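You operate a simulated robot arm through the tools that you are given. There is no shell and no other tool. Be economical: measure what you need, move in short steps, check, and stop when the job is done.

You run a simulated robot arm. Do the job below in one go: nothing can be reset, and whatever is moved stays where it is left.

JOB
Swap the knob on the engine one lever for the white knob.
Fine: turn the friction to 5 first and back to 3 after; the old knob goes on stub 1 of the rack before the new one goes on.

The check looks at the end state, three seconds after you hand in, the way a careful person would. Anything else that was tipped, shoved, dropped, spilled or broken makes it a failure.

ROBOT AND FRAMES
A 7-joint arm with a two-finger parallel gripper, fixed in place. Base frame: the origin is at the foot of the arm, x ahead of it, y to its left, z up. Readings come in m, rad, newtons and seconds.
With the tool pointing down near the work surface it reaches from about 0.42 to 0.9 m from the base axis. Its first joint turns from -2.007 to 2.007 rad. Payload 3.91 kg.
Tool frame: the origin (TCP) lies between the finger pads and is the grasp point; the fingertips stand 0.03 m ahead of it; z points along the fingers, y is the line along which they close. The gripper opens to 0.11 m. The fingers are 0.02 m wide and 0.01 m thick; the gripper's body (0.048 by 0.112 m) begins 0.055 m behind the TCP.
Orientation is told as [roll, pitch, yaw] about the base's x, y, z axes, in that order, counted from this pose: with the fingers straight down and closing along the base's y, the tool's x points along the base's -x, its y along +y and its z along -z.

CONTROLS
- The arm moves only by the tool servo_tool. Its argument "deltas" is a list of rows, each an object of numbers (a shift or turn left out is 0, a gripper value left out holds the last): "dx", "dy", "dz": the shift along the tool's x, y, z in units of 300 mm (1.0 is 300 mm); "ax", "ay", "az": the turn, a rotation vector about the tool's x, y, z in units of 60 degrees (1.0 is 60 degrees); "grip": the gripper command, from -1 (shut) to 1 (fully open), values between in proportion. In form: [{"dx": .., "dy": .., "dz": .., "ax": .., "ay": .., "az": .., "grip": ..}, ...]. A call has 1 to 10 rows; each row is the pose to reach, as a shift and turn from the pose commanded when the call began, along the tool's axes at that moment. A call with a number of a shift or a turn outside -1 to 1 is refused whole. Rows are played at 5 a second. More than 0.05 m and 0.15 rad between two rows, or a gripper value outside its range, and nothing of the call is played. A pose out of reach is approached as far as the arm can. The call stops where the force on the tool passes 40 N (or 10 N more than at its start, if that is more) or the arm is blocked; 0.2 s more then pass. Each finger travels about 0.153 m/s and halts on what it meets, pressing with about 30 N; the grip force reading is that of the motor and also rises with nothing between the fingers. The clock runs only during rows and for 0.2 s after the last one: add rows that repeat a pose to give the fingers time. The reply holds the time, the measured pose of the TCP, the force on the tool along the base axes, the opening and the grip force, in the units named above and with some noise, and new pictures: "pictures" is both (left out), scene, wrist or none.
- Cameras (640 x 400 px; columns grow to the right, rows downward): "scene" is fixed at [0.4005, -0.4993, 1.2345]; the picture's right is [0.89, -0.46, 0.00], its down [-0.23, -0.45, -0.86] and it looks along [0.39, 0.77, -0.50] (base axes); focal length 324 px, centre (320, 200). "wrist" rides on the gripper at [-0.036, 0, -0.057] in the tool frame; the picture's right is [0.00, -1.00, 0.00], its down [0.97, 0.00, -0.24] and it looks along [0.24, 0.00, 0.97] (tool axes); focal length 218 px, centre (320, 200).
- move_column(by): slides the trunk up (or, below 0, down) by that many m; the arm rides with it, the base frame stays. It gives what a move gives, with no picture.
- measure_at(camera, pixels): for up to 12 pixels [column, row] of the newest picture of that camera ("zoom" is the newest enlarged one), the place [x, y, z] in the base frame of the surface seen there, good to about 0.002 m. No time passes.
- close_up(camera, box): a new picture of the part [left, top, right, bottom] of that camera's present view, enlarged. No time passes.
- close_job(): hands the job in; it is judged then, once.

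Keep the steps short. Do not move on a guess: measure, check each grasp and each placing, and mend mistakes. In all there are 80 turns and 120 pictures (those below and enlarged ones count). Leave the gripper open and the arm clear of the work at the hand-in unless told otherwise, and finish with a single line.

The tools are called after ">>>" as a command line: name --argument value ..., lists and objects as JSON in quotes. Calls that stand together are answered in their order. servo_tool: Moves the arm, as the interface text tells. Its arguments: {"type":"object","properties":{"deltas":{"type":"array","items":{"type":"object","properties":{"dx":{"type":"number"},"dy":{"type":"number"},"dz":{"type":"number"},"ax":{"type":"number"},"ay":{"type":"number"},"az":{"type":"number"},"grip":{"type":"number"}}}},"pictures":{"type":"string","enum":["both","scene","wrist","none"]}},"required":["deltas"]} The other tools are called the same way: move_column (by) slides the trunk up or down; measure_at (camera, pixels) gives the place of the surface under pixels of a picture; close_up (camera, box) takes an enlarged picture of a part of a camera's view; close_job () hands the job in.

At the start:

```text
time_s: 0.0
ee_pos: [0.6262, 0.2303, 0.9835]
tool_rot: [0.002, 0.0, 0.0]
contact_force: [0.6, -0.1, 0.7]
opening: 0.1099
grasp_force: 0.0
trunk travel left (down, up): [-0.7, 0.29]
```

scene: 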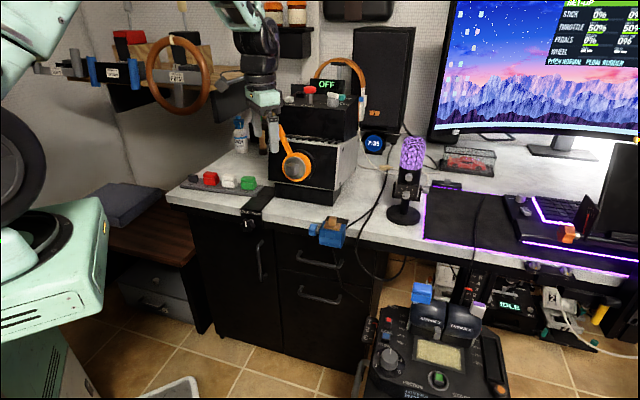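
wrist: 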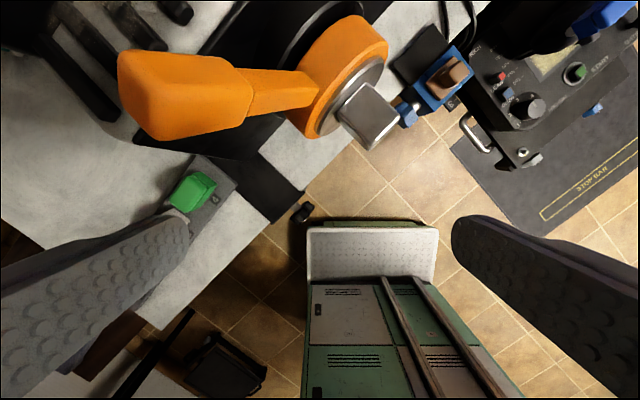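

I see a rack with red, white and green knobs near (220,182) in the scene picture, and a throttle console at (430,340). I'll take enlarged views of both first.

>>> close_up --camera "scene" --box '[350, 270, 520, 400]'

>>> close_up --camera "scene" --box '[160, 140, 280, 215]'

>>> close_up --camera "wrist" --box '[380, 0, 640, 240]'

```text
3.08 times, centred on (435, 335) of scene
```

zoom: 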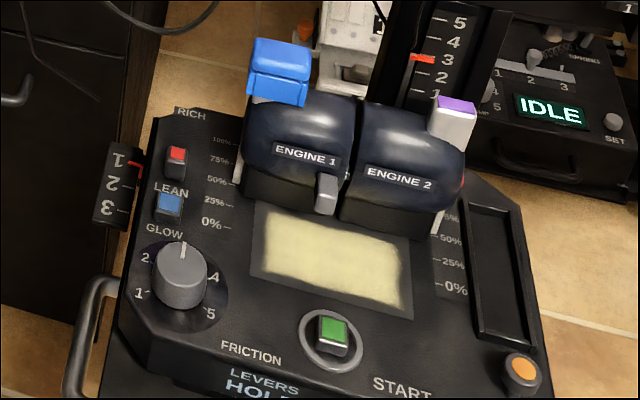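

```text
5.33 times, centred on (220, 178) of scene
```

zoom: 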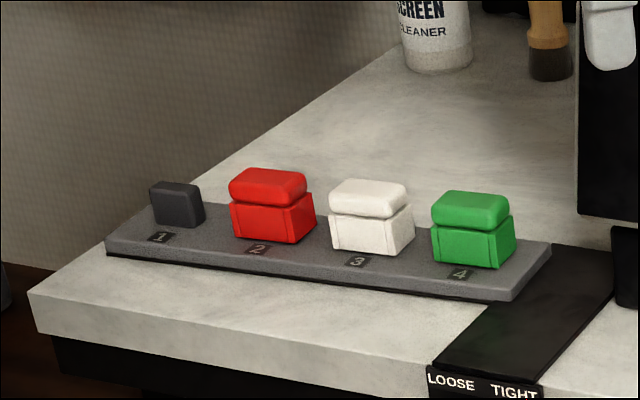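

```text
1.67 times, centred on (510, 120) of wrist
```

zoom: 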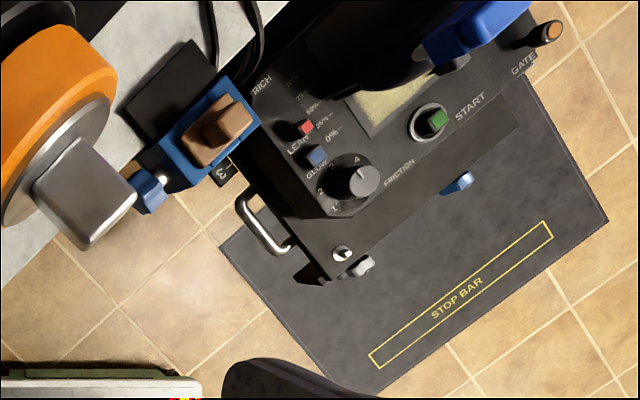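

Stub 1 is empty and white is on stub 3. The console has blue on Engine 1, and the friction dial points at 3. Next I'll measure the key points and read the console's front text.

>>> measure_at --camera "scene" --pixels '[[421, 286], [421, 297], [390, 358], [437, 381], [420, 312], [475, 308], [436, 323], [402, 336], [440, 352], [372, 345], [488, 370], [500, 395]]'

>>> measure_at --camera "wrist" --pixels '[[528, 107], [195, 185], [400, 20], [560, 72], [595, 12], [500, 75], [520, 160], [450, 80], [150, 80], [350, 60], [370, 115], [345, 110]]'

>>> close_up --camera "scene" --box '[350, 350, 430, 400]'

>>> close_up --camera "scene" --box '[400, 350, 510, 400]'

```text
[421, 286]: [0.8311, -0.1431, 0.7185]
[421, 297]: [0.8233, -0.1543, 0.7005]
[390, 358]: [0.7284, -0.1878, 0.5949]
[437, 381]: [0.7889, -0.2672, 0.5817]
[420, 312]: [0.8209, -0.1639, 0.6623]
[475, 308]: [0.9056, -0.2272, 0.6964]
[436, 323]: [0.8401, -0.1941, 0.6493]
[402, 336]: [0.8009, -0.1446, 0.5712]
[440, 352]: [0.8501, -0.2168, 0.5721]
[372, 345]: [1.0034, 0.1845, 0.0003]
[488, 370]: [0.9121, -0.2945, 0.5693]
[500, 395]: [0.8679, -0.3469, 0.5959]
```

```text
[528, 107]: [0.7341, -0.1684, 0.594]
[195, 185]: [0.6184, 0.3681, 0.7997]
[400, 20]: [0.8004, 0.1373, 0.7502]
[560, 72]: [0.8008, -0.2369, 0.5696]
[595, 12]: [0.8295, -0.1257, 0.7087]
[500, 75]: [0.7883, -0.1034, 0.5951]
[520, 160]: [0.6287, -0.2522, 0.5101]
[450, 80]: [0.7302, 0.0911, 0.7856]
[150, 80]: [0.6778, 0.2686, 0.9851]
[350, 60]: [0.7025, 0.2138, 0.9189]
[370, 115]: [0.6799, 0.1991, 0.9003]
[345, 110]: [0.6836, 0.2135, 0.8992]
```

```text
8.00 times, centred on (390, 375) of scene
```

zoom: 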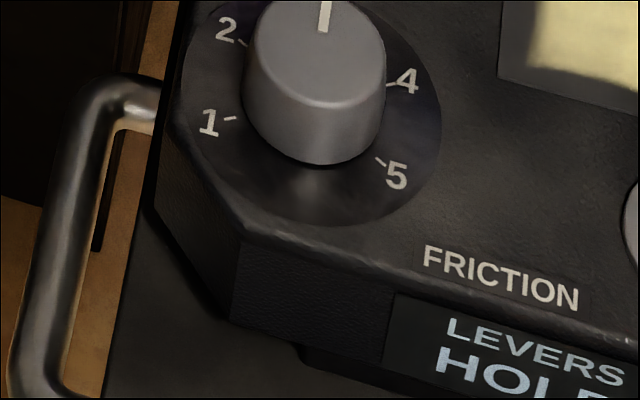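

```text
5.82 times, centred on (455, 375) of scene
```

zoom: 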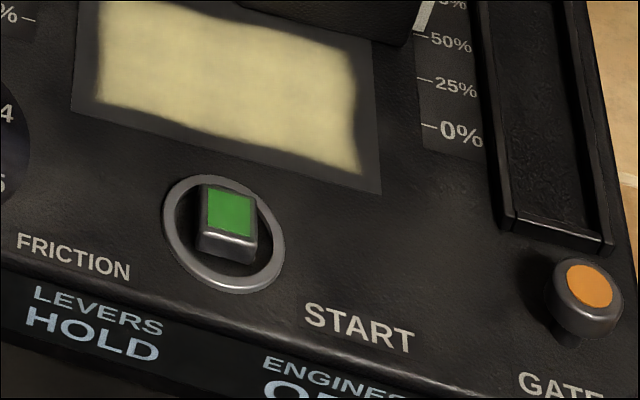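

The status strip reads "LEVERS HOLD", and the orange handle at (0.68,0.27) stands close ahead of the gripper. I'll back off 45 mm along -x and then move toward -y over open space, with the mic and the blue clamp measured first.

>>> measure_at --camera "scene" --pixels '[[412, 150], [412, 135], [403, 212], [331, 232], [335, 222], [210, 180], [229, 180], [247, 183], [194, 178], [250, 205], [246, 222], [295, 165]]'

>>> servo_tool --deltas '[{"dx": 0.1, "grip": 1}, {"dx": 0.15, "dy": -0.1}, {"dx": 0.15, "dy": -0.25}, {"dx": 0.15, "dy": -0.4}, {"dx": 0.15, "dy": -0.55}, {"dx": 0.15, "dy": -0.7}, {"dx": 0.1, "dy": -0.85}, {"dx": 0.05, "dy": -1.0}]' --pictures "both"

```text
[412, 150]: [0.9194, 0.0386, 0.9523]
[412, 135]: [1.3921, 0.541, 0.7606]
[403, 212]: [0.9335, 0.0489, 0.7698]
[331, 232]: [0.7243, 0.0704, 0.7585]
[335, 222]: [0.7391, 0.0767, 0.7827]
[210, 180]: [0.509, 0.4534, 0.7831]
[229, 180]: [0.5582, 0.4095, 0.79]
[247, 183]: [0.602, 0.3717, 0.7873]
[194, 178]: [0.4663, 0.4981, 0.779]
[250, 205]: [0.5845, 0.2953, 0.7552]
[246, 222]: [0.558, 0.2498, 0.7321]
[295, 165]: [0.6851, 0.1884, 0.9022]
```

```text
time_s: 1.8
ee_pos: [0.6083, -0.0718, 0.983]
tool_rot: [0.001, 0.001, 0.001]
contact_force: [0.4, 0.2, 0.5]
opening: 0.1103
grasp_force: 0.2
trunk travel left (down, up): [-0.7, 0.29]
```

scene: 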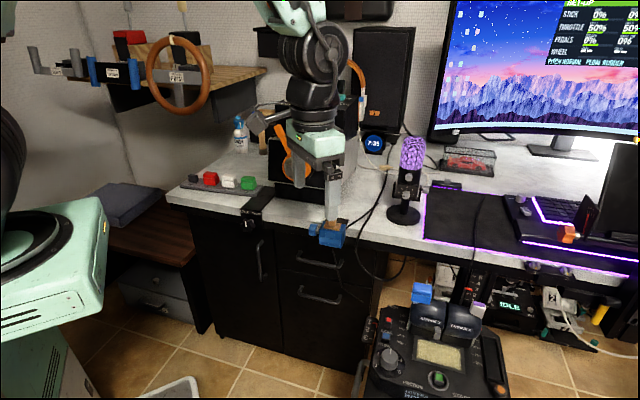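
wrist: 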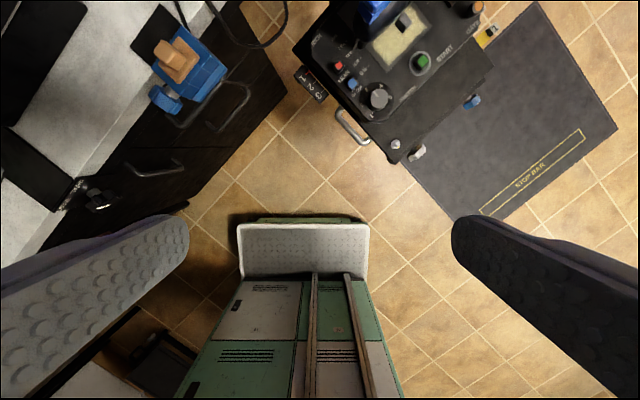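

The gripper has moved clear. Next is over the console, short of the levers, and lower, so the dial can be seen from above.

>>> servo_tool --deltas '[{"dx": -0.08, "dy": -0.09}, {"dx": -0.16, "dy": -0.18, "dz": 0.05}, {"dx": -0.24, "dy": -0.27, "dz": 0.12}, {"dx": -0.28, "dy": -0.34, "dz": 0.24}, {"dx": -0.28, "dy": -0.34, "dz": 0.36}, {"dx": -0.28, "dy": -0.34, "dz": 0.45}, {"dx": -0.28, "dy": -0.34, "dz": 0.45}]' --pictures "both"

```text
time_s: 3.4
ee_pos: [0.6923, -0.1749, 0.8478]
tool_rot: [0.0, 0.001, 0.001]
contact_force: [0.3, 0.4, 0.5]
opening: 0.1101
grasp_force: 0.3
trunk travel left (down, up): [-0.7, 0.29]
```

scene: 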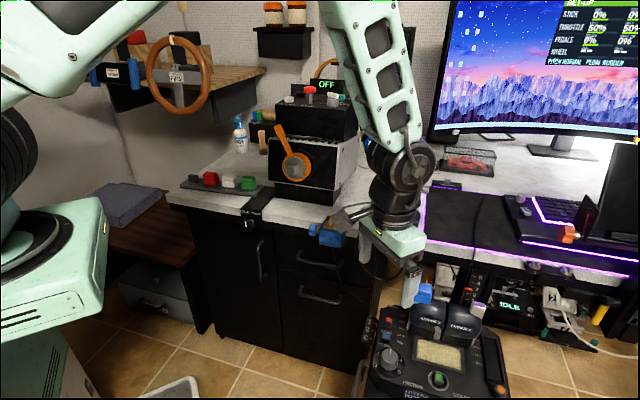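
wrist: 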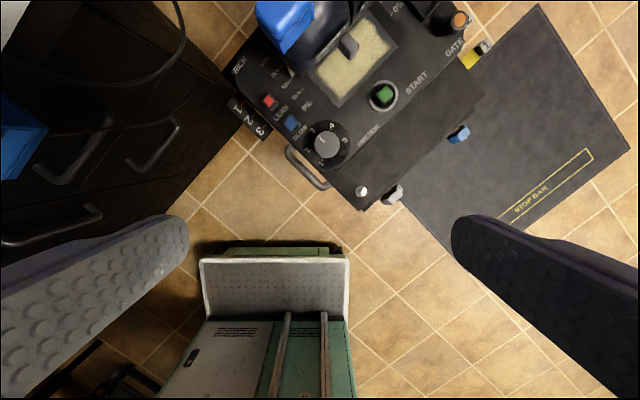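

The dial sits at (326,145) in the wrist picture. I'll enlarge it and measure the dial and its surroundings.

>>> close_up --camera "wrist" --box '[230, 60, 430, 200]'

>>> measure_at --camera "wrist" --pixels '[[326, 145], [317, 140], [335, 152], [269, 101], [291, 122], [345, 48], [362, 190], [285, 20], [340, 131], [346, 141], [307, 150], [311, 135]]'

```text
2.86 times, centred on (330, 130) of wrist
```

zoom: 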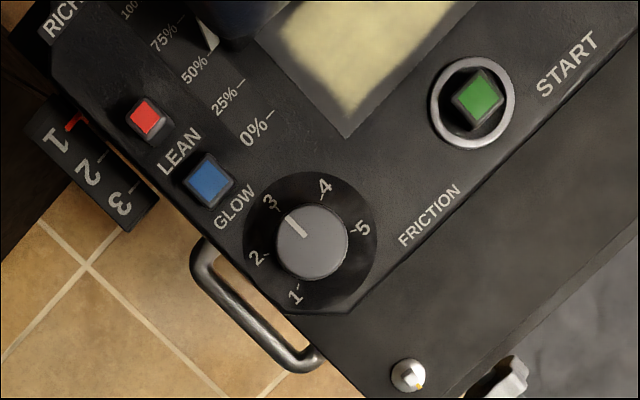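

```text
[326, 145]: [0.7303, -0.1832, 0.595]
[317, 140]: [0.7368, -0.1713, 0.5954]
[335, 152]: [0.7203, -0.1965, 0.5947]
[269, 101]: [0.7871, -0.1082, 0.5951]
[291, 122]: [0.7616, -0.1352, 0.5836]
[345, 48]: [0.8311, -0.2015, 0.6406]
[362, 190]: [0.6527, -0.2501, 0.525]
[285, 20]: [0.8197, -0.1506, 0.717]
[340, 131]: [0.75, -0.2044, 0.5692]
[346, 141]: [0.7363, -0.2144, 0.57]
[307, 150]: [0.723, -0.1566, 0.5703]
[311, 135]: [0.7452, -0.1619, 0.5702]
```

The panel is level at z≈0.570. The dial top is centred at about (0.730,-0.1835,0.595) with radius about 18 mm. The scale runs clockwise at about 60° per step, so 3→5 is about 120° and the pointer is now at yaw ≈42°. I'll pre-turn the tool by -60° about its z, narrow the gripper to about 58 mm, and stop above the dial.

>>> servo_tool --deltas '[{"az": -0.14, "dx": -0.06, "grip": 0.05}, {"az": -0.28, "dx": -0.126, "dy": -0.029}, {"az": -0.42, "dx": -0.126, "dy": -0.029, "dz": 0.1}, {"az": -0.56, "dx": -0.126, "dy": -0.029, "dz": 0.2}, {"az": -0.7, "dx": -0.126, "dy": -0.029, "dz": 0.3}, {"az": -0.84, "dx": -0.126, "dy": -0.029, "dz": 0.4}, {"az": -0.95, "dx": -0.126, "dy": -0.029, "dz": 0.49}, {"az": -1.0, "dx": -0.126, "dy": -0.029, "dz": 0.49}, {"az": -1.0, "dx": -0.126, "dy": -0.029, "dz": 0.49}]' --pictures "both"

```text
time_s: 5.4
ee_pos: [0.7342, -0.1828, 0.7022]
tool_rot: [0.0, 0.0, 1.048]
contact_force: [0.4, 0.5, -0.3]
opening: 0.0578
grasp_force: 0.1
trunk travel left (down, up): [-0.7, 0.29]
```

scene: 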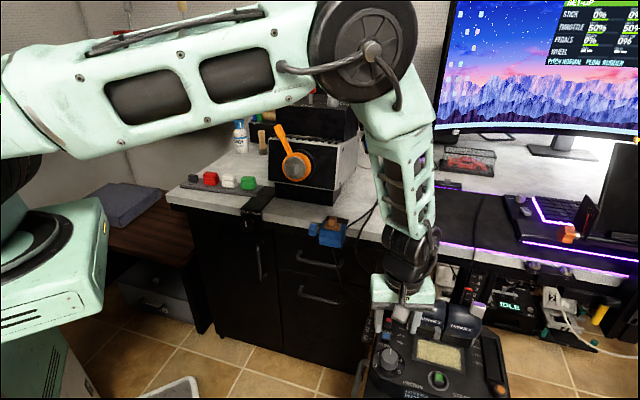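
wrist: 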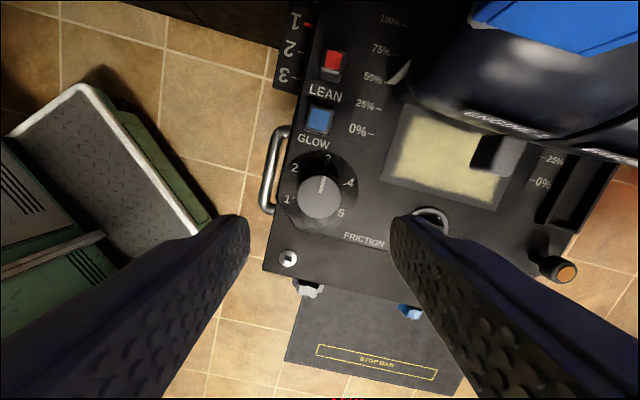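

The dial is almost straight under the tool at (320,197). I'll measure its edges to centre exactly.

>>> measure_at --camera "wrist" --pixels '[[302, 196], [336, 196], [319, 180], [319, 213], [322, 178], [319, 197], [320, 120]]'

>>> close_up --camera "wrist" --box '[260, 140, 380, 240]'

```text
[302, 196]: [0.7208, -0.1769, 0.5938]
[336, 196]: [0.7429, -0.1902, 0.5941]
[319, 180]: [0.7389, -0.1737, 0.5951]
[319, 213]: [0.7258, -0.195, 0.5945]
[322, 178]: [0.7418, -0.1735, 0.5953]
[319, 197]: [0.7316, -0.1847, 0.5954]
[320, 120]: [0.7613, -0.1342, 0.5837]
```

```text
4.00 times, centred on (320, 190) of wrist
```

zoom: 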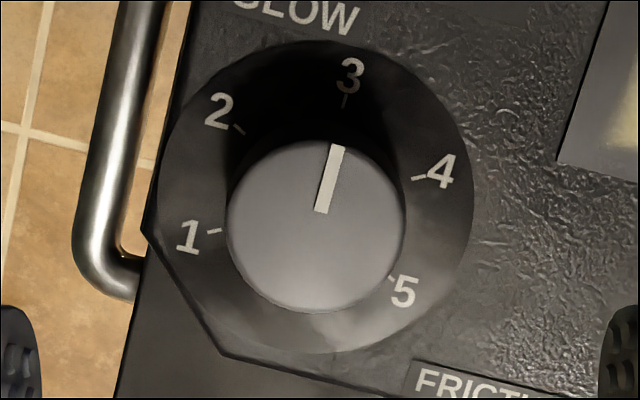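

I'm centred within about 2 mm. I'll go down until the fingertips are about 6 mm above the panel, then close on the dial.

>>> servo_tool --deltas '[{"dx": 0.004, "dy": 0.007, "dz": 0.1}, {"dx": 0.004, "dy": 0.007, "dz": 0.2}, {"dx": 0.004, "dy": 0.007, "dz": 0.28}, {"dx": 0.004, "dy": 0.007, "dz": 0.32}, {"dx": 0.004, "dy": 0.007, "dz": 0.32}, {"dx": 0.004, "dy": 0.007, "dz": 0.32, "grip": -0.5}, {"dx": 0.004, "dy": 0.007, "dz": 0.32, "grip": -0.8}, {"dx": 0.004, "dy": 0.007, "dz": 0.32, "grip": -0.8}]' --pictures "both"

```text
time_s: 7.2
ee_pos: [0.7324, -0.182, 0.6075]
tool_rot: [-0.003, -0.002, 1.048]
contact_force: [18.1, -10.0, -9.8]
opening: 0.0365
grasp_force: 44.5
trunk travel left (down, up): [-0.7, 0.29]
```

scene: 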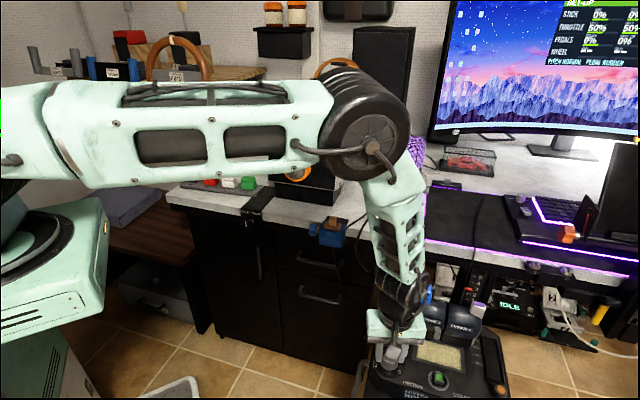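
wrist: 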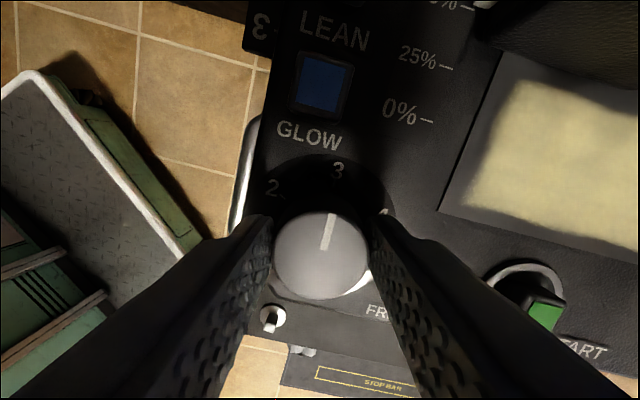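

The dial is gripped at 36.5 mm. A side force of about 20 N shows a small off-centre error, so I'll relieve it by 2 mm along tool -y.

>>> servo_tool --deltas '[{"dy": -0.006}, {"dy": -0.006}]' --pictures "none"

```text
time_s: 7.8
ee_pos: [0.7313, -0.1824, 0.6066]
tool_rot: [-0.001, -0.002, 1.046]
contact_force: [17.7, -7.7, 0.8]
opening: 0.0364
grasp_force: 45.2
trunk travel left (down, up): [-0.7, 0.29]
```

>>> servo_tool --deltas '[{"dy": -0.008}, {"dy": -0.008}]' --pictures "none"

```text
time_s: 8.4
ee_pos: [0.7328, -0.1823, 0.6077]
tool_rot: [0.001, 0.0, 1.05]
contact_force: [4.9, -2.1, 17.2]
opening: 0.0364
grasp_force: 44.7
trunk travel left (down, up): [-0.7, 0.29]
```

The side force has dropped to about 5 N. Now I'll turn clockwise by 60° (tool +az).

>>> servo_tool --deltas '[{"az": 0.1}, {"az": 0.2}, {"az": 0.3}, {"az": 0.4}, {"az": 0.5}, {"az": 0.6}, {"az": 0.7}, {"az": 0.8}, {"az": 0.9}, {"az": 1.0}]' --pictures "wrist"

```text
time_s: 10.6
ee_pos: [0.7325, -0.1832, 0.6069]
tool_rot: [-0.002, 0.0, -0.004]
contact_force: [-10.5, 1.2, 36.1]
opening: 0.0364
grasp_force: 44.9
trunk travel left (down, up): [-0.7, 0.29]
```

wrist: 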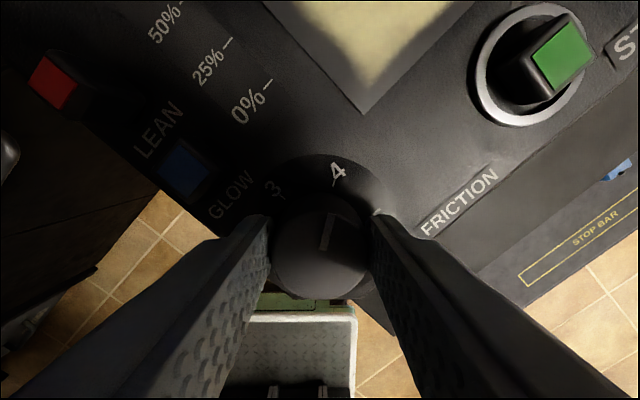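

The pointer now reads 4. There is 36 N of vertical load, so I'll ease up about 1.5 mm and check.

>>> servo_tool --deltas '[{"dz": -0.004}, {"dz": -0.006}]' --pictures "none"

```text
time_s: 11.2
ee_pos: [0.7329, -0.1835, 0.608]
tool_rot: [0.0, -0.001, -0.001]
contact_force: [-2.8, -3.1, 14.8]
opening: 0.0363
grasp_force: 45.4
trunk travel left (down, up): [-0.7, 0.29]
```

The load is eased. Now the second 60°, from 4 to 5.

>>> servo_tool --deltas '[{"az": 0.1}, {"az": 0.2}, {"az": 0.3}, {"az": 0.4}, {"az": 0.5}, {"az": 0.6}, {"az": 0.7}, {"az": 0.8}, {"az": 0.9}, {"az": 1.0}]' --pictures "wrist"

```text
time_s: 13.4
ee_pos: [0.733, -0.1845, 0.6071]
tool_rot: [-0.003, 0.001, -1.047]
contact_force: [-14.2, -26.8, -4.2]
opening: 0.0363
grasp_force: 45.3
trunk travel left (down, up): [-0.7, 0.29]
```

wrist: 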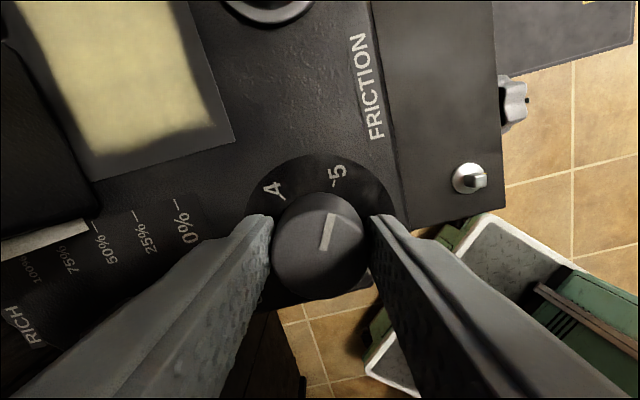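

The pointer is at 5. I'll open to 58 mm, rise straight up, and check.

>>> servo_tool --deltas '[{"grip": 0.05}, {"grip": 0.05}, {"dz": -0.1}, {"dz": -0.25}, {"dz": -0.4}, {"dz": -0.55}, {"dz": -0.7}, {"dz": -0.8}, {"dz": -0.8}]' --pictures "both"

```text
time_s: 15.4
ee_pos: [0.731, -0.1799, 0.8464]
tool_rot: [0.0, -0.001, -1.045]
contact_force: [0.7, -0.4, -0.4]
opening: 0.0579
grasp_force: 0.1
trunk travel left (down, up): [-0.7, 0.29]
```

scene: 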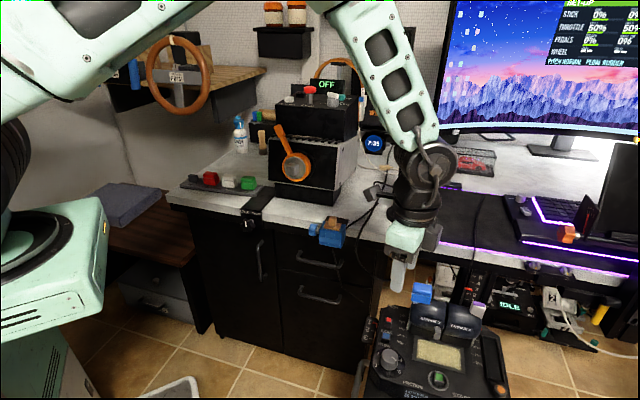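
wrist: 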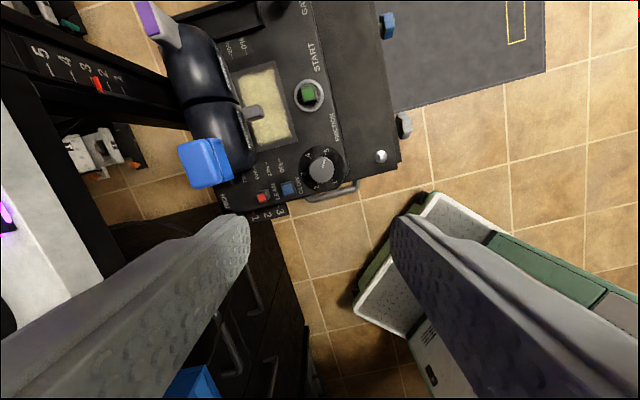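

Next I'll check that the dial reads 5 and look closely at the blue knob on the lever.

>>> close_up --camera "wrist" --box '[140, 80, 360, 220]'

>>> close_up --camera "scene" --box '[390, 265, 510, 345]'

>>> measure_at --camera "wrist" --pixels '[[182, 150], [219, 140], [230, 178], [195, 186], [207, 163], [186, 175], [215, 130], [255, 108], [223, 160], [160, 22]]'

```text
2.86 times, centred on (250, 150) of wrist
```

zoom: 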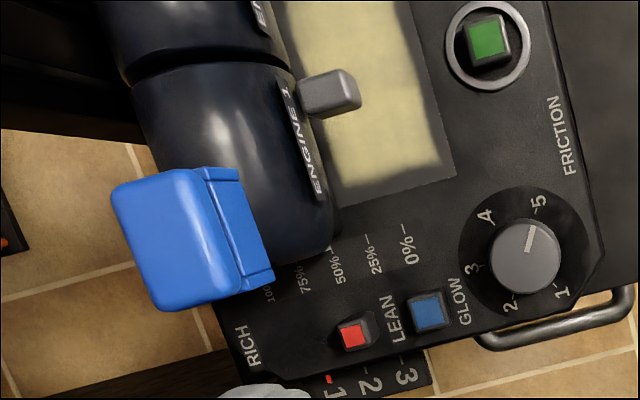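

```text
5.00 times, centred on (450, 305) of scene
```

zoom: 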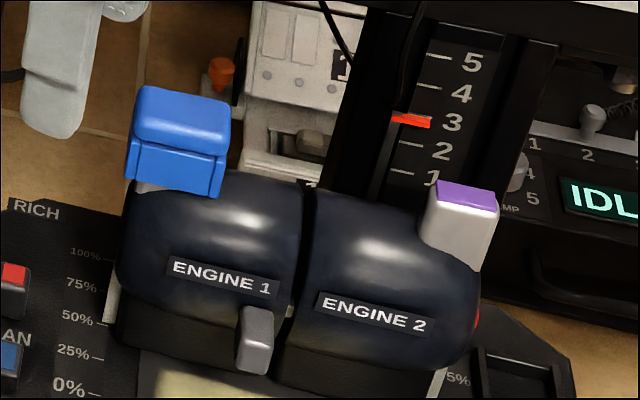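

```text
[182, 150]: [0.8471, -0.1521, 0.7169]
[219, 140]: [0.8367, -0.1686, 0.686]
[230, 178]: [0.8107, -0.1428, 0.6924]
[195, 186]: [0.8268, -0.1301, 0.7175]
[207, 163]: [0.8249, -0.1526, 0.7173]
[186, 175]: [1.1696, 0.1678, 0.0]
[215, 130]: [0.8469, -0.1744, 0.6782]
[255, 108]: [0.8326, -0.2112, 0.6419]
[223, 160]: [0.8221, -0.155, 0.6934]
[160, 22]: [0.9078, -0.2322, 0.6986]
```

The dial reads 5. Both levers stand near 50%, so the knob looks upright, and its sides line up with the rack row (yaw ≈ -42°/+48°). I'll move over the blue knob at z≈0.86 while turning the tool toward yaw +47°, so the fingers close across the lever's swing direction.

>>> servo_tool --deltas '[{"az": -0.1, "dz": -0.05}, {"az": -0.2, "dz": -0.05}, {"az": -0.3, "dz": -0.05, "dx": -0.015, "dy": 0.07}, {"az": -0.4, "dz": -0.05, "dx": -0.03, "dy": 0.14}, {"az": -0.5, "dz": -0.05, "dx": -0.045, "dy": 0.21}, {"az": -0.6, "dz": -0.05, "dx": -0.06, "dy": 0.28}, {"az": -0.7, "dz": -0.05, "dx": -0.073, "dy": 0.339}, {"az": -0.8, "dz": -0.05, "dx": -0.073, "dy": 0.339}, {"az": -0.9, "dz": -0.05, "dx": -0.073, "dy": 0.339}, {"az": -1.0, "dz": -0.05, "dx": -0.073, "dy": 0.339}]' --pictures "none"

>>> servo_tool --deltas '[{"az": -0.13}, {"az": -0.26}, {"az": -0.39}, {"az": -0.52}, {"az": -0.65}, {"az": -0.783}, {"az": -0.783}]' --pictures "both"

```text
time_s: 17.6
ee_pos: [0.8331, -0.1502, 0.8613]
tool_rot: [0.001, -0.001, 0.001]
contact_force: [-0.2, -0.6, 0.0]
opening: 0.0581
grasp_force: 0.1
trunk travel left (down, up): [-0.7, 0.29]
```

```text
time_s: 19.2
ee_pos: [0.8324, -0.1529, 0.8607]
tool_rot: [0.001, 0.0, 0.823]
contact_force: [-0.2, -0.7, -0.1]
opening: 0.0577
grasp_force: 0.1
trunk travel left (down, up): [-0.7, 0.29]
```

scene: 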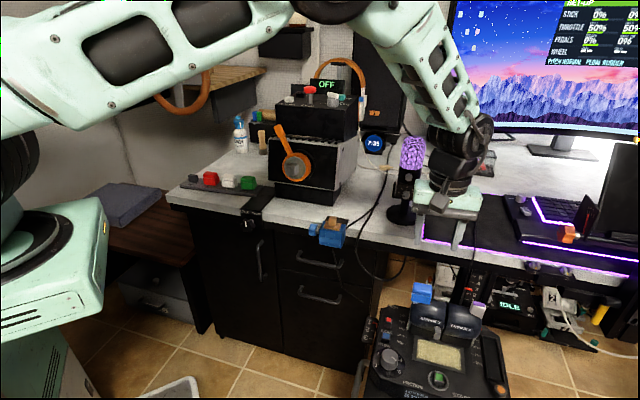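
wrist: 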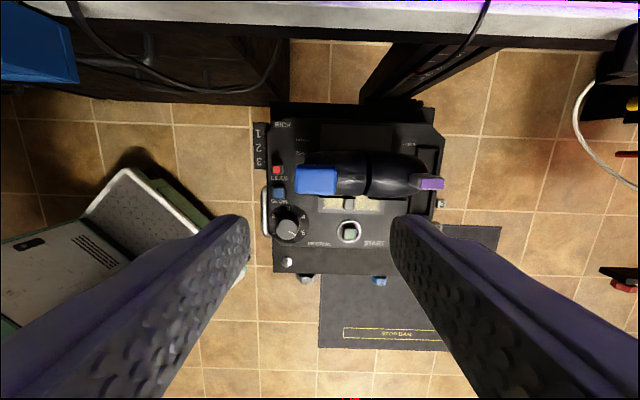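

The console now looks square in the wrist picture, with the blue knob at (317,180). I'll enlarge and measure the knob and the desk edge.

>>> close_up --camera "wrist" --box '[270, 130, 390, 220]'

>>> measure_at --camera "wrist" --pixels '[[298, 172], [334, 172], [317, 170], [317, 188], [317, 180], [298, 187], [334, 187], [345, 175], [345, 185], [350, 20], [320, 35], [384, 175]]'

```text
4.44 times, centred on (330, 175) of wrist
```

zoom: 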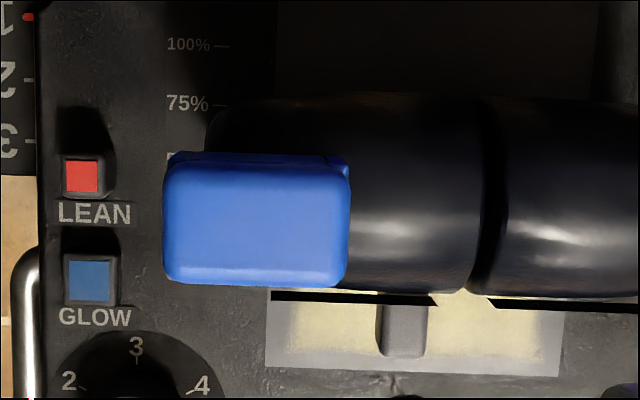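

```text
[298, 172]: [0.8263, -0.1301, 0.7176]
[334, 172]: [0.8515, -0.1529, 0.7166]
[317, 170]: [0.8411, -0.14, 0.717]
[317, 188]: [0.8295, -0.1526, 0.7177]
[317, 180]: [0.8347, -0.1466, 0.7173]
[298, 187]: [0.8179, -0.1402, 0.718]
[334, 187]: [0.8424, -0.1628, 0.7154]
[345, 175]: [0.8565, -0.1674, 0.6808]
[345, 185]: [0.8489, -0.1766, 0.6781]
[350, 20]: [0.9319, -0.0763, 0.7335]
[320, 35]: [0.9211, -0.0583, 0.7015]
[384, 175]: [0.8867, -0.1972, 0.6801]
```

The knob top is level at z 0.717, centre ≈(0.834,-0.1454), about 38×27 mm. The hub beside it tops out at 0.681. I'll align, go down to TCP z≈0.719 so the tips stay 8 mm above the hub, and take a picture before closing.

>>> servo_tool --deltas '[{"dx": -0.021, "dy": 0.0133}, {"dx": -0.021, "dy": 0.0133, "dz": 0.12}, {"dx": -0.021, "dy": 0.0133, "dz": 0.24}, {"dx": -0.021, "dy": 0.0133, "dz": 0.34}, {"dx": -0.021, "dy": 0.0133, "dz": 0.42}, {"dx": -0.021, "dy": 0.0133, "dz": 0.472}, {"dx": -0.021, "dy": 0.0133, "dz": 0.472}]' --pictures "both"

```text
time_s: 20.8
ee_pos: [0.8375, -0.1446, 0.7213]
tool_rot: [0.001, 0.0, 0.82]
contact_force: [-0.8, -0.4, -0.4]
opening: 0.0576
grasp_force: 0.0
trunk travel left (down, up): [-0.7, 0.29]
```

scene: 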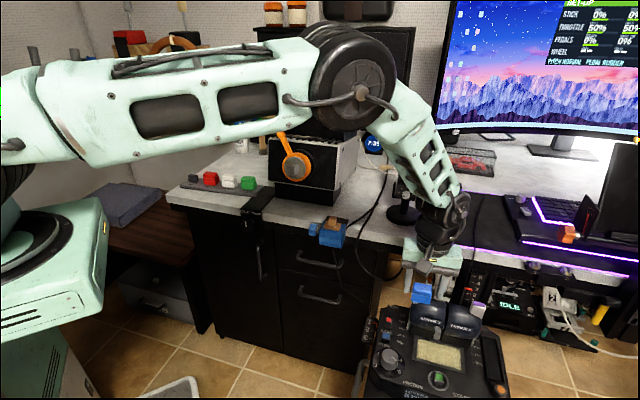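
wrist: 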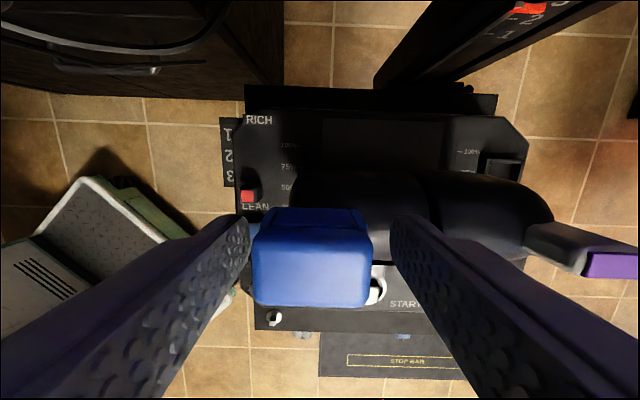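

The knob sits between the fingers, about 2 mm left of centre. I'll nudge, close, and look.

>>> servo_tool --deltas '[{"dy": 0.007}, {"dy": 0.007, "grip": -0.2}, {"dy": 0.007, "grip": -0.7}, {"dy": 0.007, "grip": -0.7}, {"dy": 0.007, "grip": -0.7}]' --pictures "wrist"

```text
time_s: 22.0
ee_pos: [0.8343, -0.1434, 0.7221]
tool_rot: [-0.001, 0.0, 0.821]
contact_force: [0.4, -0.3, 0.5]
opening: 0.0394
grasp_force: 30.1
trunk travel left (down, up): [-0.7, 0.29]
```

wrist: 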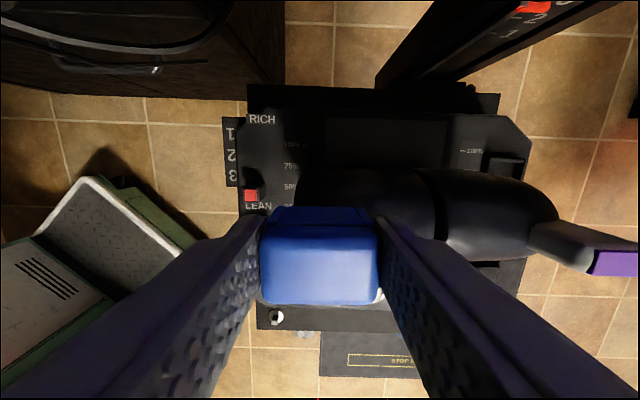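

The knob is held at 39.4 mm with almost no side load. Now a slow, straight pull upward.

>>> servo_tool --deltas '[{"dz": -0.01}, {"dz": -0.025}, {"dz": -0.045}, {"dz": -0.07}, {"dz": -0.1}, {"dz": -0.14}, {"dz": -0.2}]' --pictures "both"

```text
time_s: 23.6
ee_pos: [0.8332, -0.1421, 0.7792]
tool_rot: [0.001, -0.001, 0.821]
contact_force: [0.0, 0.1, 0.3]
opening: 0.0391
grasp_force: 30.0
trunk travel left (down, up): [-0.7, 0.29]
```

scene: 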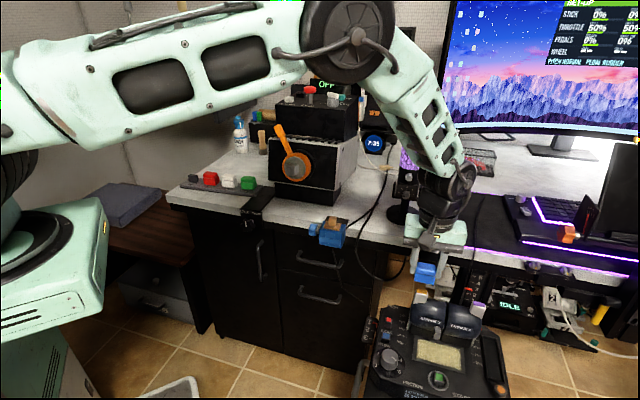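
wrist: 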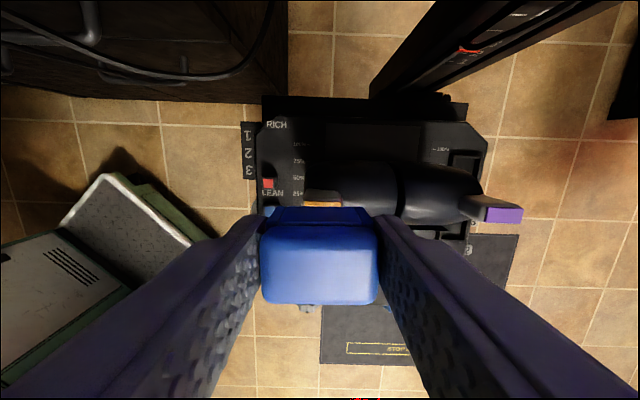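

The knob came off. I'll look at the bare stub on the lever (scene ~(421,296)).

>>> close_up --camera "scene" --box '[390, 255, 490, 325]'

>>> measure_at --camera "scene" --pixels '[[420, 293], [425, 290], [416, 298], [422, 300], [427, 272], [427, 281]]'

>>> measure_at --camera "wrist" --pixels '[[310, 195], [335, 195], [322, 192], [322, 203]]'

```text
5.71 times, centred on (440, 290) of scene
```

zoom: 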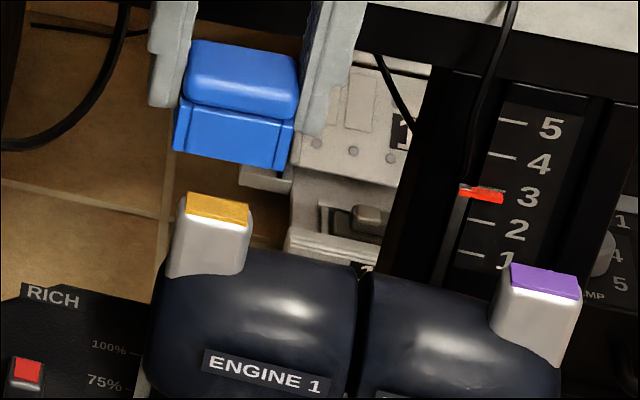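

```text
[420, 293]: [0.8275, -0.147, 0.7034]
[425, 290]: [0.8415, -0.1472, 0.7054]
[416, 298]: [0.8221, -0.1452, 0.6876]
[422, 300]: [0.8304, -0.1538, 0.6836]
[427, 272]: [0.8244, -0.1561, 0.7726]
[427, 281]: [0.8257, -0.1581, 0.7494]
```

```text
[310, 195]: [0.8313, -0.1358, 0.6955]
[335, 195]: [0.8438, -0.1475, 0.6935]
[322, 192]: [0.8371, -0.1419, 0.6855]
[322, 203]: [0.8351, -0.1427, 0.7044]
```

The bare stub has an orange top at z≈0.704. Before travelling to the rack, I'll measure the rack and the surroundings (wheel shelf, handle box).

>>> measure_at --camera "scene" --pixels '[[193, 176], [194, 180], [211, 175], [230, 177], [249, 178], [211, 183], [199, 188], [282, 130], [280, 150], [300, 185], [345, 100], [240, 135]]'

>>> servo_tool --deltas '[{"dz": -0.15}, {"dz": -0.3, "dx": 0.03}, {"dz": -0.45, "dx": 0.1}, {"dz": -0.6, "dx": 0.2}, {"dz": -0.7, "dx": 0.33}, {"dz": -0.7, "dx": 0.48}, {"dz": -0.7, "dx": 0.6}]' --pictures "scene"

```text
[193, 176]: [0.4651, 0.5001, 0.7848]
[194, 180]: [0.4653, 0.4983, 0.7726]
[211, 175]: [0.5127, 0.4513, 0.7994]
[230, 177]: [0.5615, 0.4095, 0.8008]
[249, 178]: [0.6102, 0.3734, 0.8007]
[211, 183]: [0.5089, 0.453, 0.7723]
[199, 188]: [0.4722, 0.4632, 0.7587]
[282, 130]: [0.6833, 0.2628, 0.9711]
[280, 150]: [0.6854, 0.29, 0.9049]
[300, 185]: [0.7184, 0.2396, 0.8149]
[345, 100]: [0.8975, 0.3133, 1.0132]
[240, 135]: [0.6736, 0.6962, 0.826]
```

```text
refused: row 4 steps farther than a row can; nothing moved
```

That call was refused because a row was too long. I'll go up 200 mm, then straight back to about (0.58,-0.10).

>>> servo_tool --deltas '[{"dz": -0.16}, {"dz": -0.32}, {"dz": -0.48}, {"dz": -0.64}, {"dz": -0.7, "dx": 0.06, "dy": 0.09}, {"dz": -0.7, "dx": 0.15, "dy": 0.22}, {"dz": -0.7, "dx": 0.23, "dy": 0.35}, {"dz": -0.7, "dx": 0.31, "dy": 0.47}, {"dz": -0.7, "dx": 0.39, "dy": 0.59}, {"dz": -0.7, "dx": 0.469, "dy": 0.7}]' --pictures "scene"

```text
time_s: 25.8
ee_pos: [0.5831, -0.1002, 0.987]
tool_rot: [0.001, 0.001, 0.821]
contact_force: [0.0, -0.7, 0.5]
opening: 0.0392
grasp_force: 30.7
trunk travel left (down, up): [-0.7, 0.29]
```

scene: 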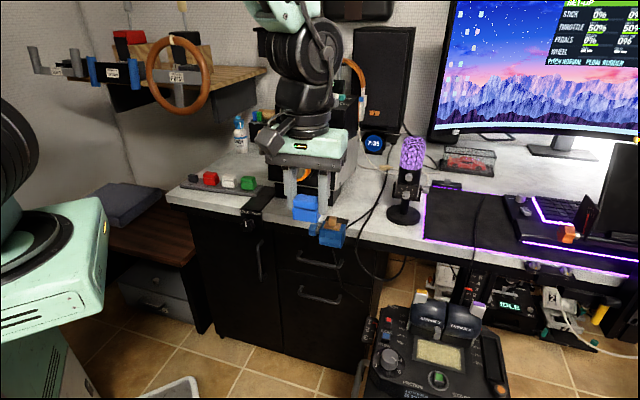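

The knob is still held. I'll continue around to about (0.44,0.30), staying at z 0.99 and well clear of the orange handle.

>>> servo_tool --deltas '[{"dx": -0.065, "dy": 0.126}, {"dx": -0.13, "dy": 0.251}, {"dx": -0.196, "dy": 0.377}, {"dx": -0.261, "dy": 0.502}, {"dx": -0.327, "dy": 0.628}]' --pictures "none"

>>> servo_tool --deltas '[{"dx": -0.065, "dy": 0.126}, {"dx": -0.13, "dy": 0.251}, {"dx": -0.196, "dy": 0.377}, {"dx": -0.261, "dy": 0.502}, {"dx": -0.327, "dy": 0.628}]' --pictures "both"

```text
time_s: 27.0
ee_pos: [0.5139, 0.0987, 0.9884]
tool_rot: [0.001, 0.0, 0.819]
contact_force: [0.8, 0.4, -0.7]
opening: 0.0393
grasp_force: 30.1
trunk travel left (down, up): [-0.7, 0.29]
```

```text
time_s: 28.2
ee_pos: [0.442, 0.2969, 0.9887]
tool_rot: [0.0, -0.001, 0.82]
contact_force: [-0.6, 0.0, 0.3]
opening: 0.0394
grasp_force: 29.6
trunk travel left (down, up): [-0.7, 0.29]
```

scene: 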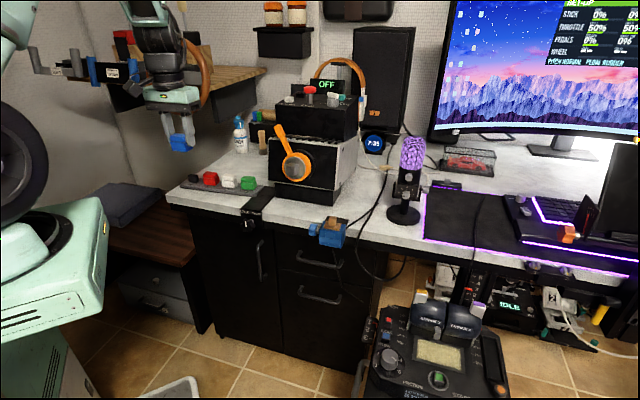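
wrist: 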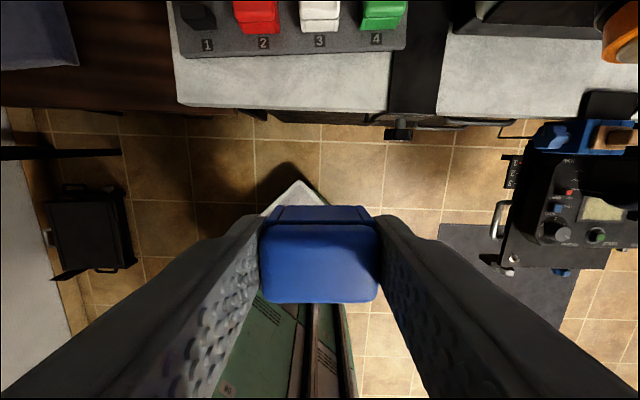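

The rack row looks square in the wrist picture. I'll measure the wheel shelf before moving further toward +y.

>>> measure_at --camera "scene" --pixels '[[100, 75], [38, 70], [130, 90], [210, 72], [250, 75], [245, 105], [160, 100], [120, 110], [131, 38], [20, 40]]'

>>> measure_at --camera "wrist" --pixels '[[198, 12], [255, 12], [320, 12], [382, 12], [240, 45], [180, 57]]'

```text
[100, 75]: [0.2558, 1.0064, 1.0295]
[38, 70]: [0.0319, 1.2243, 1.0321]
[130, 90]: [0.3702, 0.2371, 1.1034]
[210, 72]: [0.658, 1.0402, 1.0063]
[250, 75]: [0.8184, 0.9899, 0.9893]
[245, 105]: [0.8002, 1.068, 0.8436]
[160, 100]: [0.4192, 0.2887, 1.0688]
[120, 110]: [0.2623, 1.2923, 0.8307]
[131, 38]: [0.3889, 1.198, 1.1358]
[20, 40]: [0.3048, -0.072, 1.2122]
```

```text
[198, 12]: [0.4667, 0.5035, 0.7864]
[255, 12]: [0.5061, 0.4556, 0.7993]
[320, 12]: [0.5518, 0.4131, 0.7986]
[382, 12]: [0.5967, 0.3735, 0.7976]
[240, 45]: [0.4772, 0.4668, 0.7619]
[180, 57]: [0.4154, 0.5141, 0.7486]
```

The shelf is far away (y≈1.0). I'll move to just short of stub 1, 50 mm in front of it, at z≈0.90.

>>> servo_tool --deltas '[{"dx": -0.1, "dy": 0.1}, {"dx": -0.2, "dy": 0.2}, {"dx": -0.3, "dy": 0.3}, {"dx": -0.38, "dy": 0.397}, {"dx": -0.38, "dy": 0.397, "dz": 0.15}, {"dx": -0.38, "dy": 0.397, "dz": 0.296}, {"dx": -0.38, "dy": 0.397, "dz": 0.296}]' --pictures "both"

```text
time_s: 29.8
ee_pos: [0.4307, 0.4632, 0.8984]
tool_rot: [-0.001, 0.0, 0.82]
contact_force: [0.1, -0.3, 0.0]
opening: 0.0394
grasp_force: 29.6
trunk travel left (down, up): [-0.7, 0.29]
```

scene: 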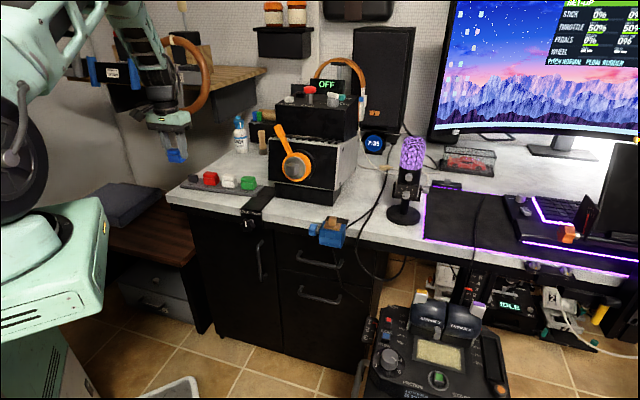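
wrist: 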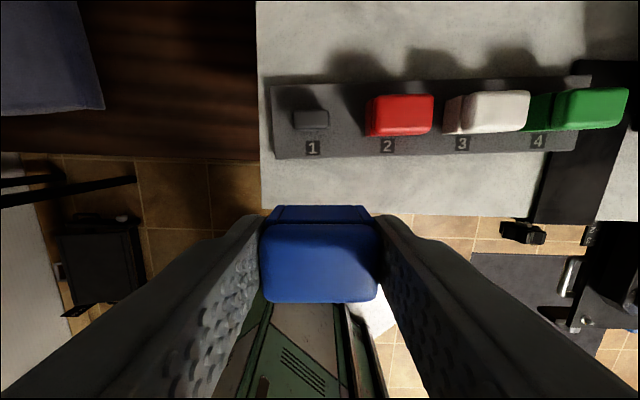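

Stub 1 is at (311,119), just above the held knob. I'll enlarge it and measure exactly.

>>> close_up --camera "wrist" --box '[260, 70, 460, 195]'

>>> measure_at --camera "wrist" --pixels '[[296, 119], [326, 119], [311, 112], [311, 124], [311, 118], [399, 115], [495, 111], [595, 108], [312, 148], [538, 141], [372, 120], [430, 120]]'

```text
3.20 times, centred on (360, 132) of wrist
```

zoom: 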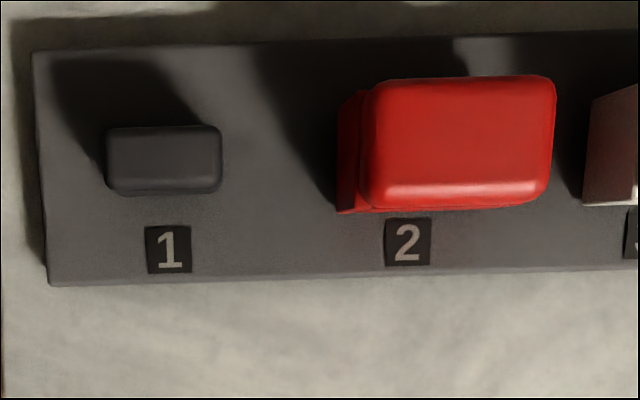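

```text
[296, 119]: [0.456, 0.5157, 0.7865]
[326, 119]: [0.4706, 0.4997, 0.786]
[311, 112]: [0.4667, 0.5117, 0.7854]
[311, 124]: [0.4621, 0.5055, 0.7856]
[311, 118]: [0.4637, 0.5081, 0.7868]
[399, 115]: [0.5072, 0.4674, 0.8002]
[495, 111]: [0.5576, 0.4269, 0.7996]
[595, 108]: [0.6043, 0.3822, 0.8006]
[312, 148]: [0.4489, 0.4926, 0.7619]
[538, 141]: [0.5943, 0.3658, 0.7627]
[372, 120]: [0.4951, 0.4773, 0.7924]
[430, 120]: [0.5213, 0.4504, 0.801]
```

Stub 1's top is centred at ≈(0.4638,0.508,0.786), and my own ray check agrees. The seated TCP height should be ≈0.8025, from the same stub-to-TCP offset as on the lever. I'll shift forward over it, trim the yaw by 1.8°, and hover at z≈0.84.

>>> servo_tool --deltas '[{"dx": -0.09, "dy": 0.01, "az": -0.015}, {"dx": -0.185, "dy": 0.0213, "az": -0.03}, {"dx": -0.185, "dy": 0.0213, "az": -0.03, "dz": 0.1}, {"dx": -0.185, "dy": 0.0213, "az": -0.03, "dz": 0.19}, {"dx": -0.185, "dy": 0.0213, "az": -0.03, "dz": 0.19}]' --pictures "both"

>>> close_up --camera "scene" --box '[150, 130, 270, 205]'

```text
time_s: 31.0
ee_pos: [0.4624, 0.5079, 0.8421]
tool_rot: [-0.001, -0.001, 0.851]
contact_force: [-0.1, -0.1, -0.1]
opening: 0.039
grasp_force: 30.1
trunk travel left (down, up): [-0.7, 0.29]
```

scene: 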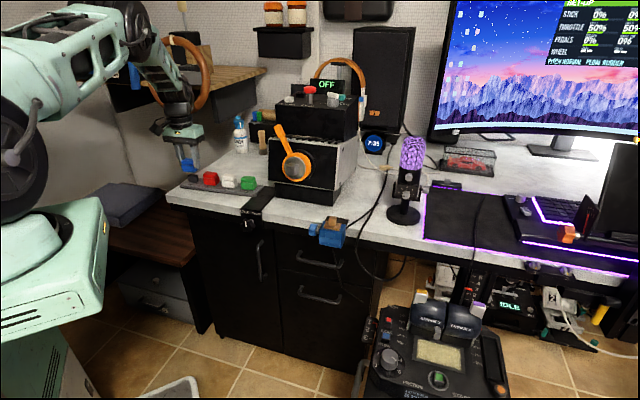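
wrist: 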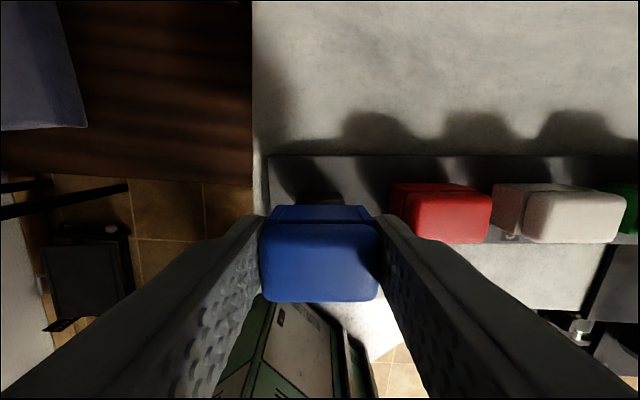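

```text
5.33 times, centred on (210, 168) of scene
```

zoom: 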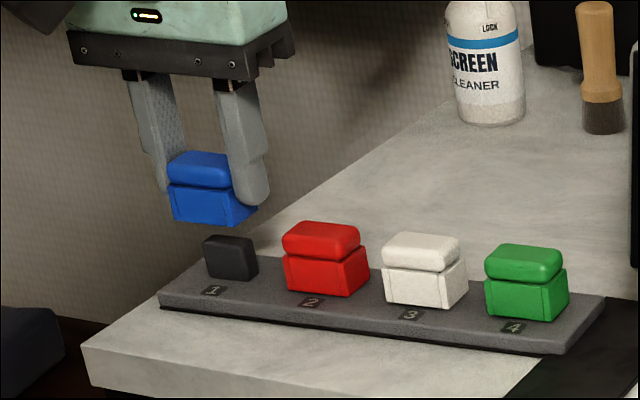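

The stub is directly under the knob in both views. I'll lower slowly most of the way and check the forces.

>>> servo_tool --deltas '[{"dz": 0.03}, {"dz": 0.055}, {"dz": 0.075}, {"dz": 0.09}, {"dz": 0.1}, {"dz": 0.1}]' --pictures "scene"

>>> close_up --camera "scene" --box '[150, 130, 270, 205]'

```text
time_s: 32.4
ee_pos: [0.4658, 0.5086, 0.8139]
tool_rot: [-0.002, 0.0, 0.852]
contact_force: [4.0, 6.3, -0.6]
opening: 0.0393
grasp_force: 30.3
trunk travel left (down, up): [-0.7, 0.29]
```

scene: 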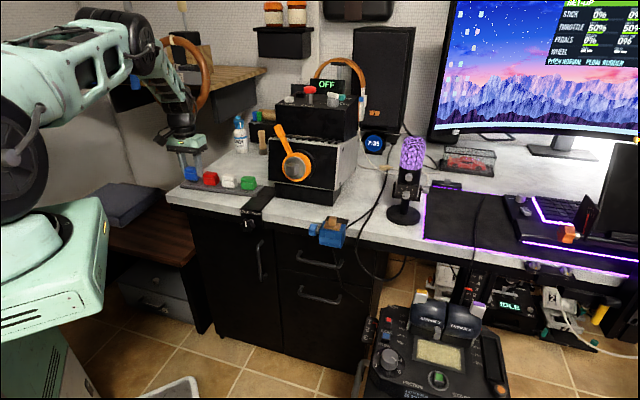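

```text
5.33 times, centred on (210, 168) of scene
```

zoom: 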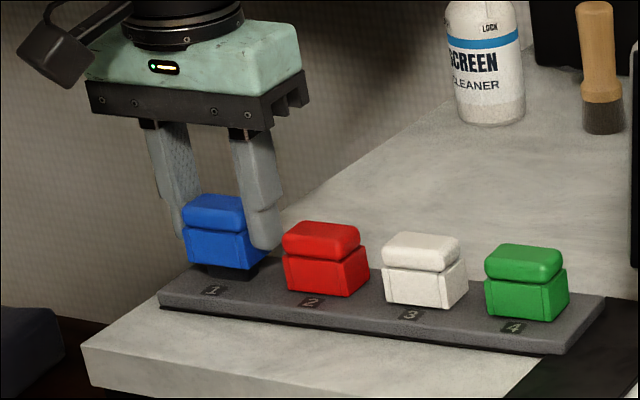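

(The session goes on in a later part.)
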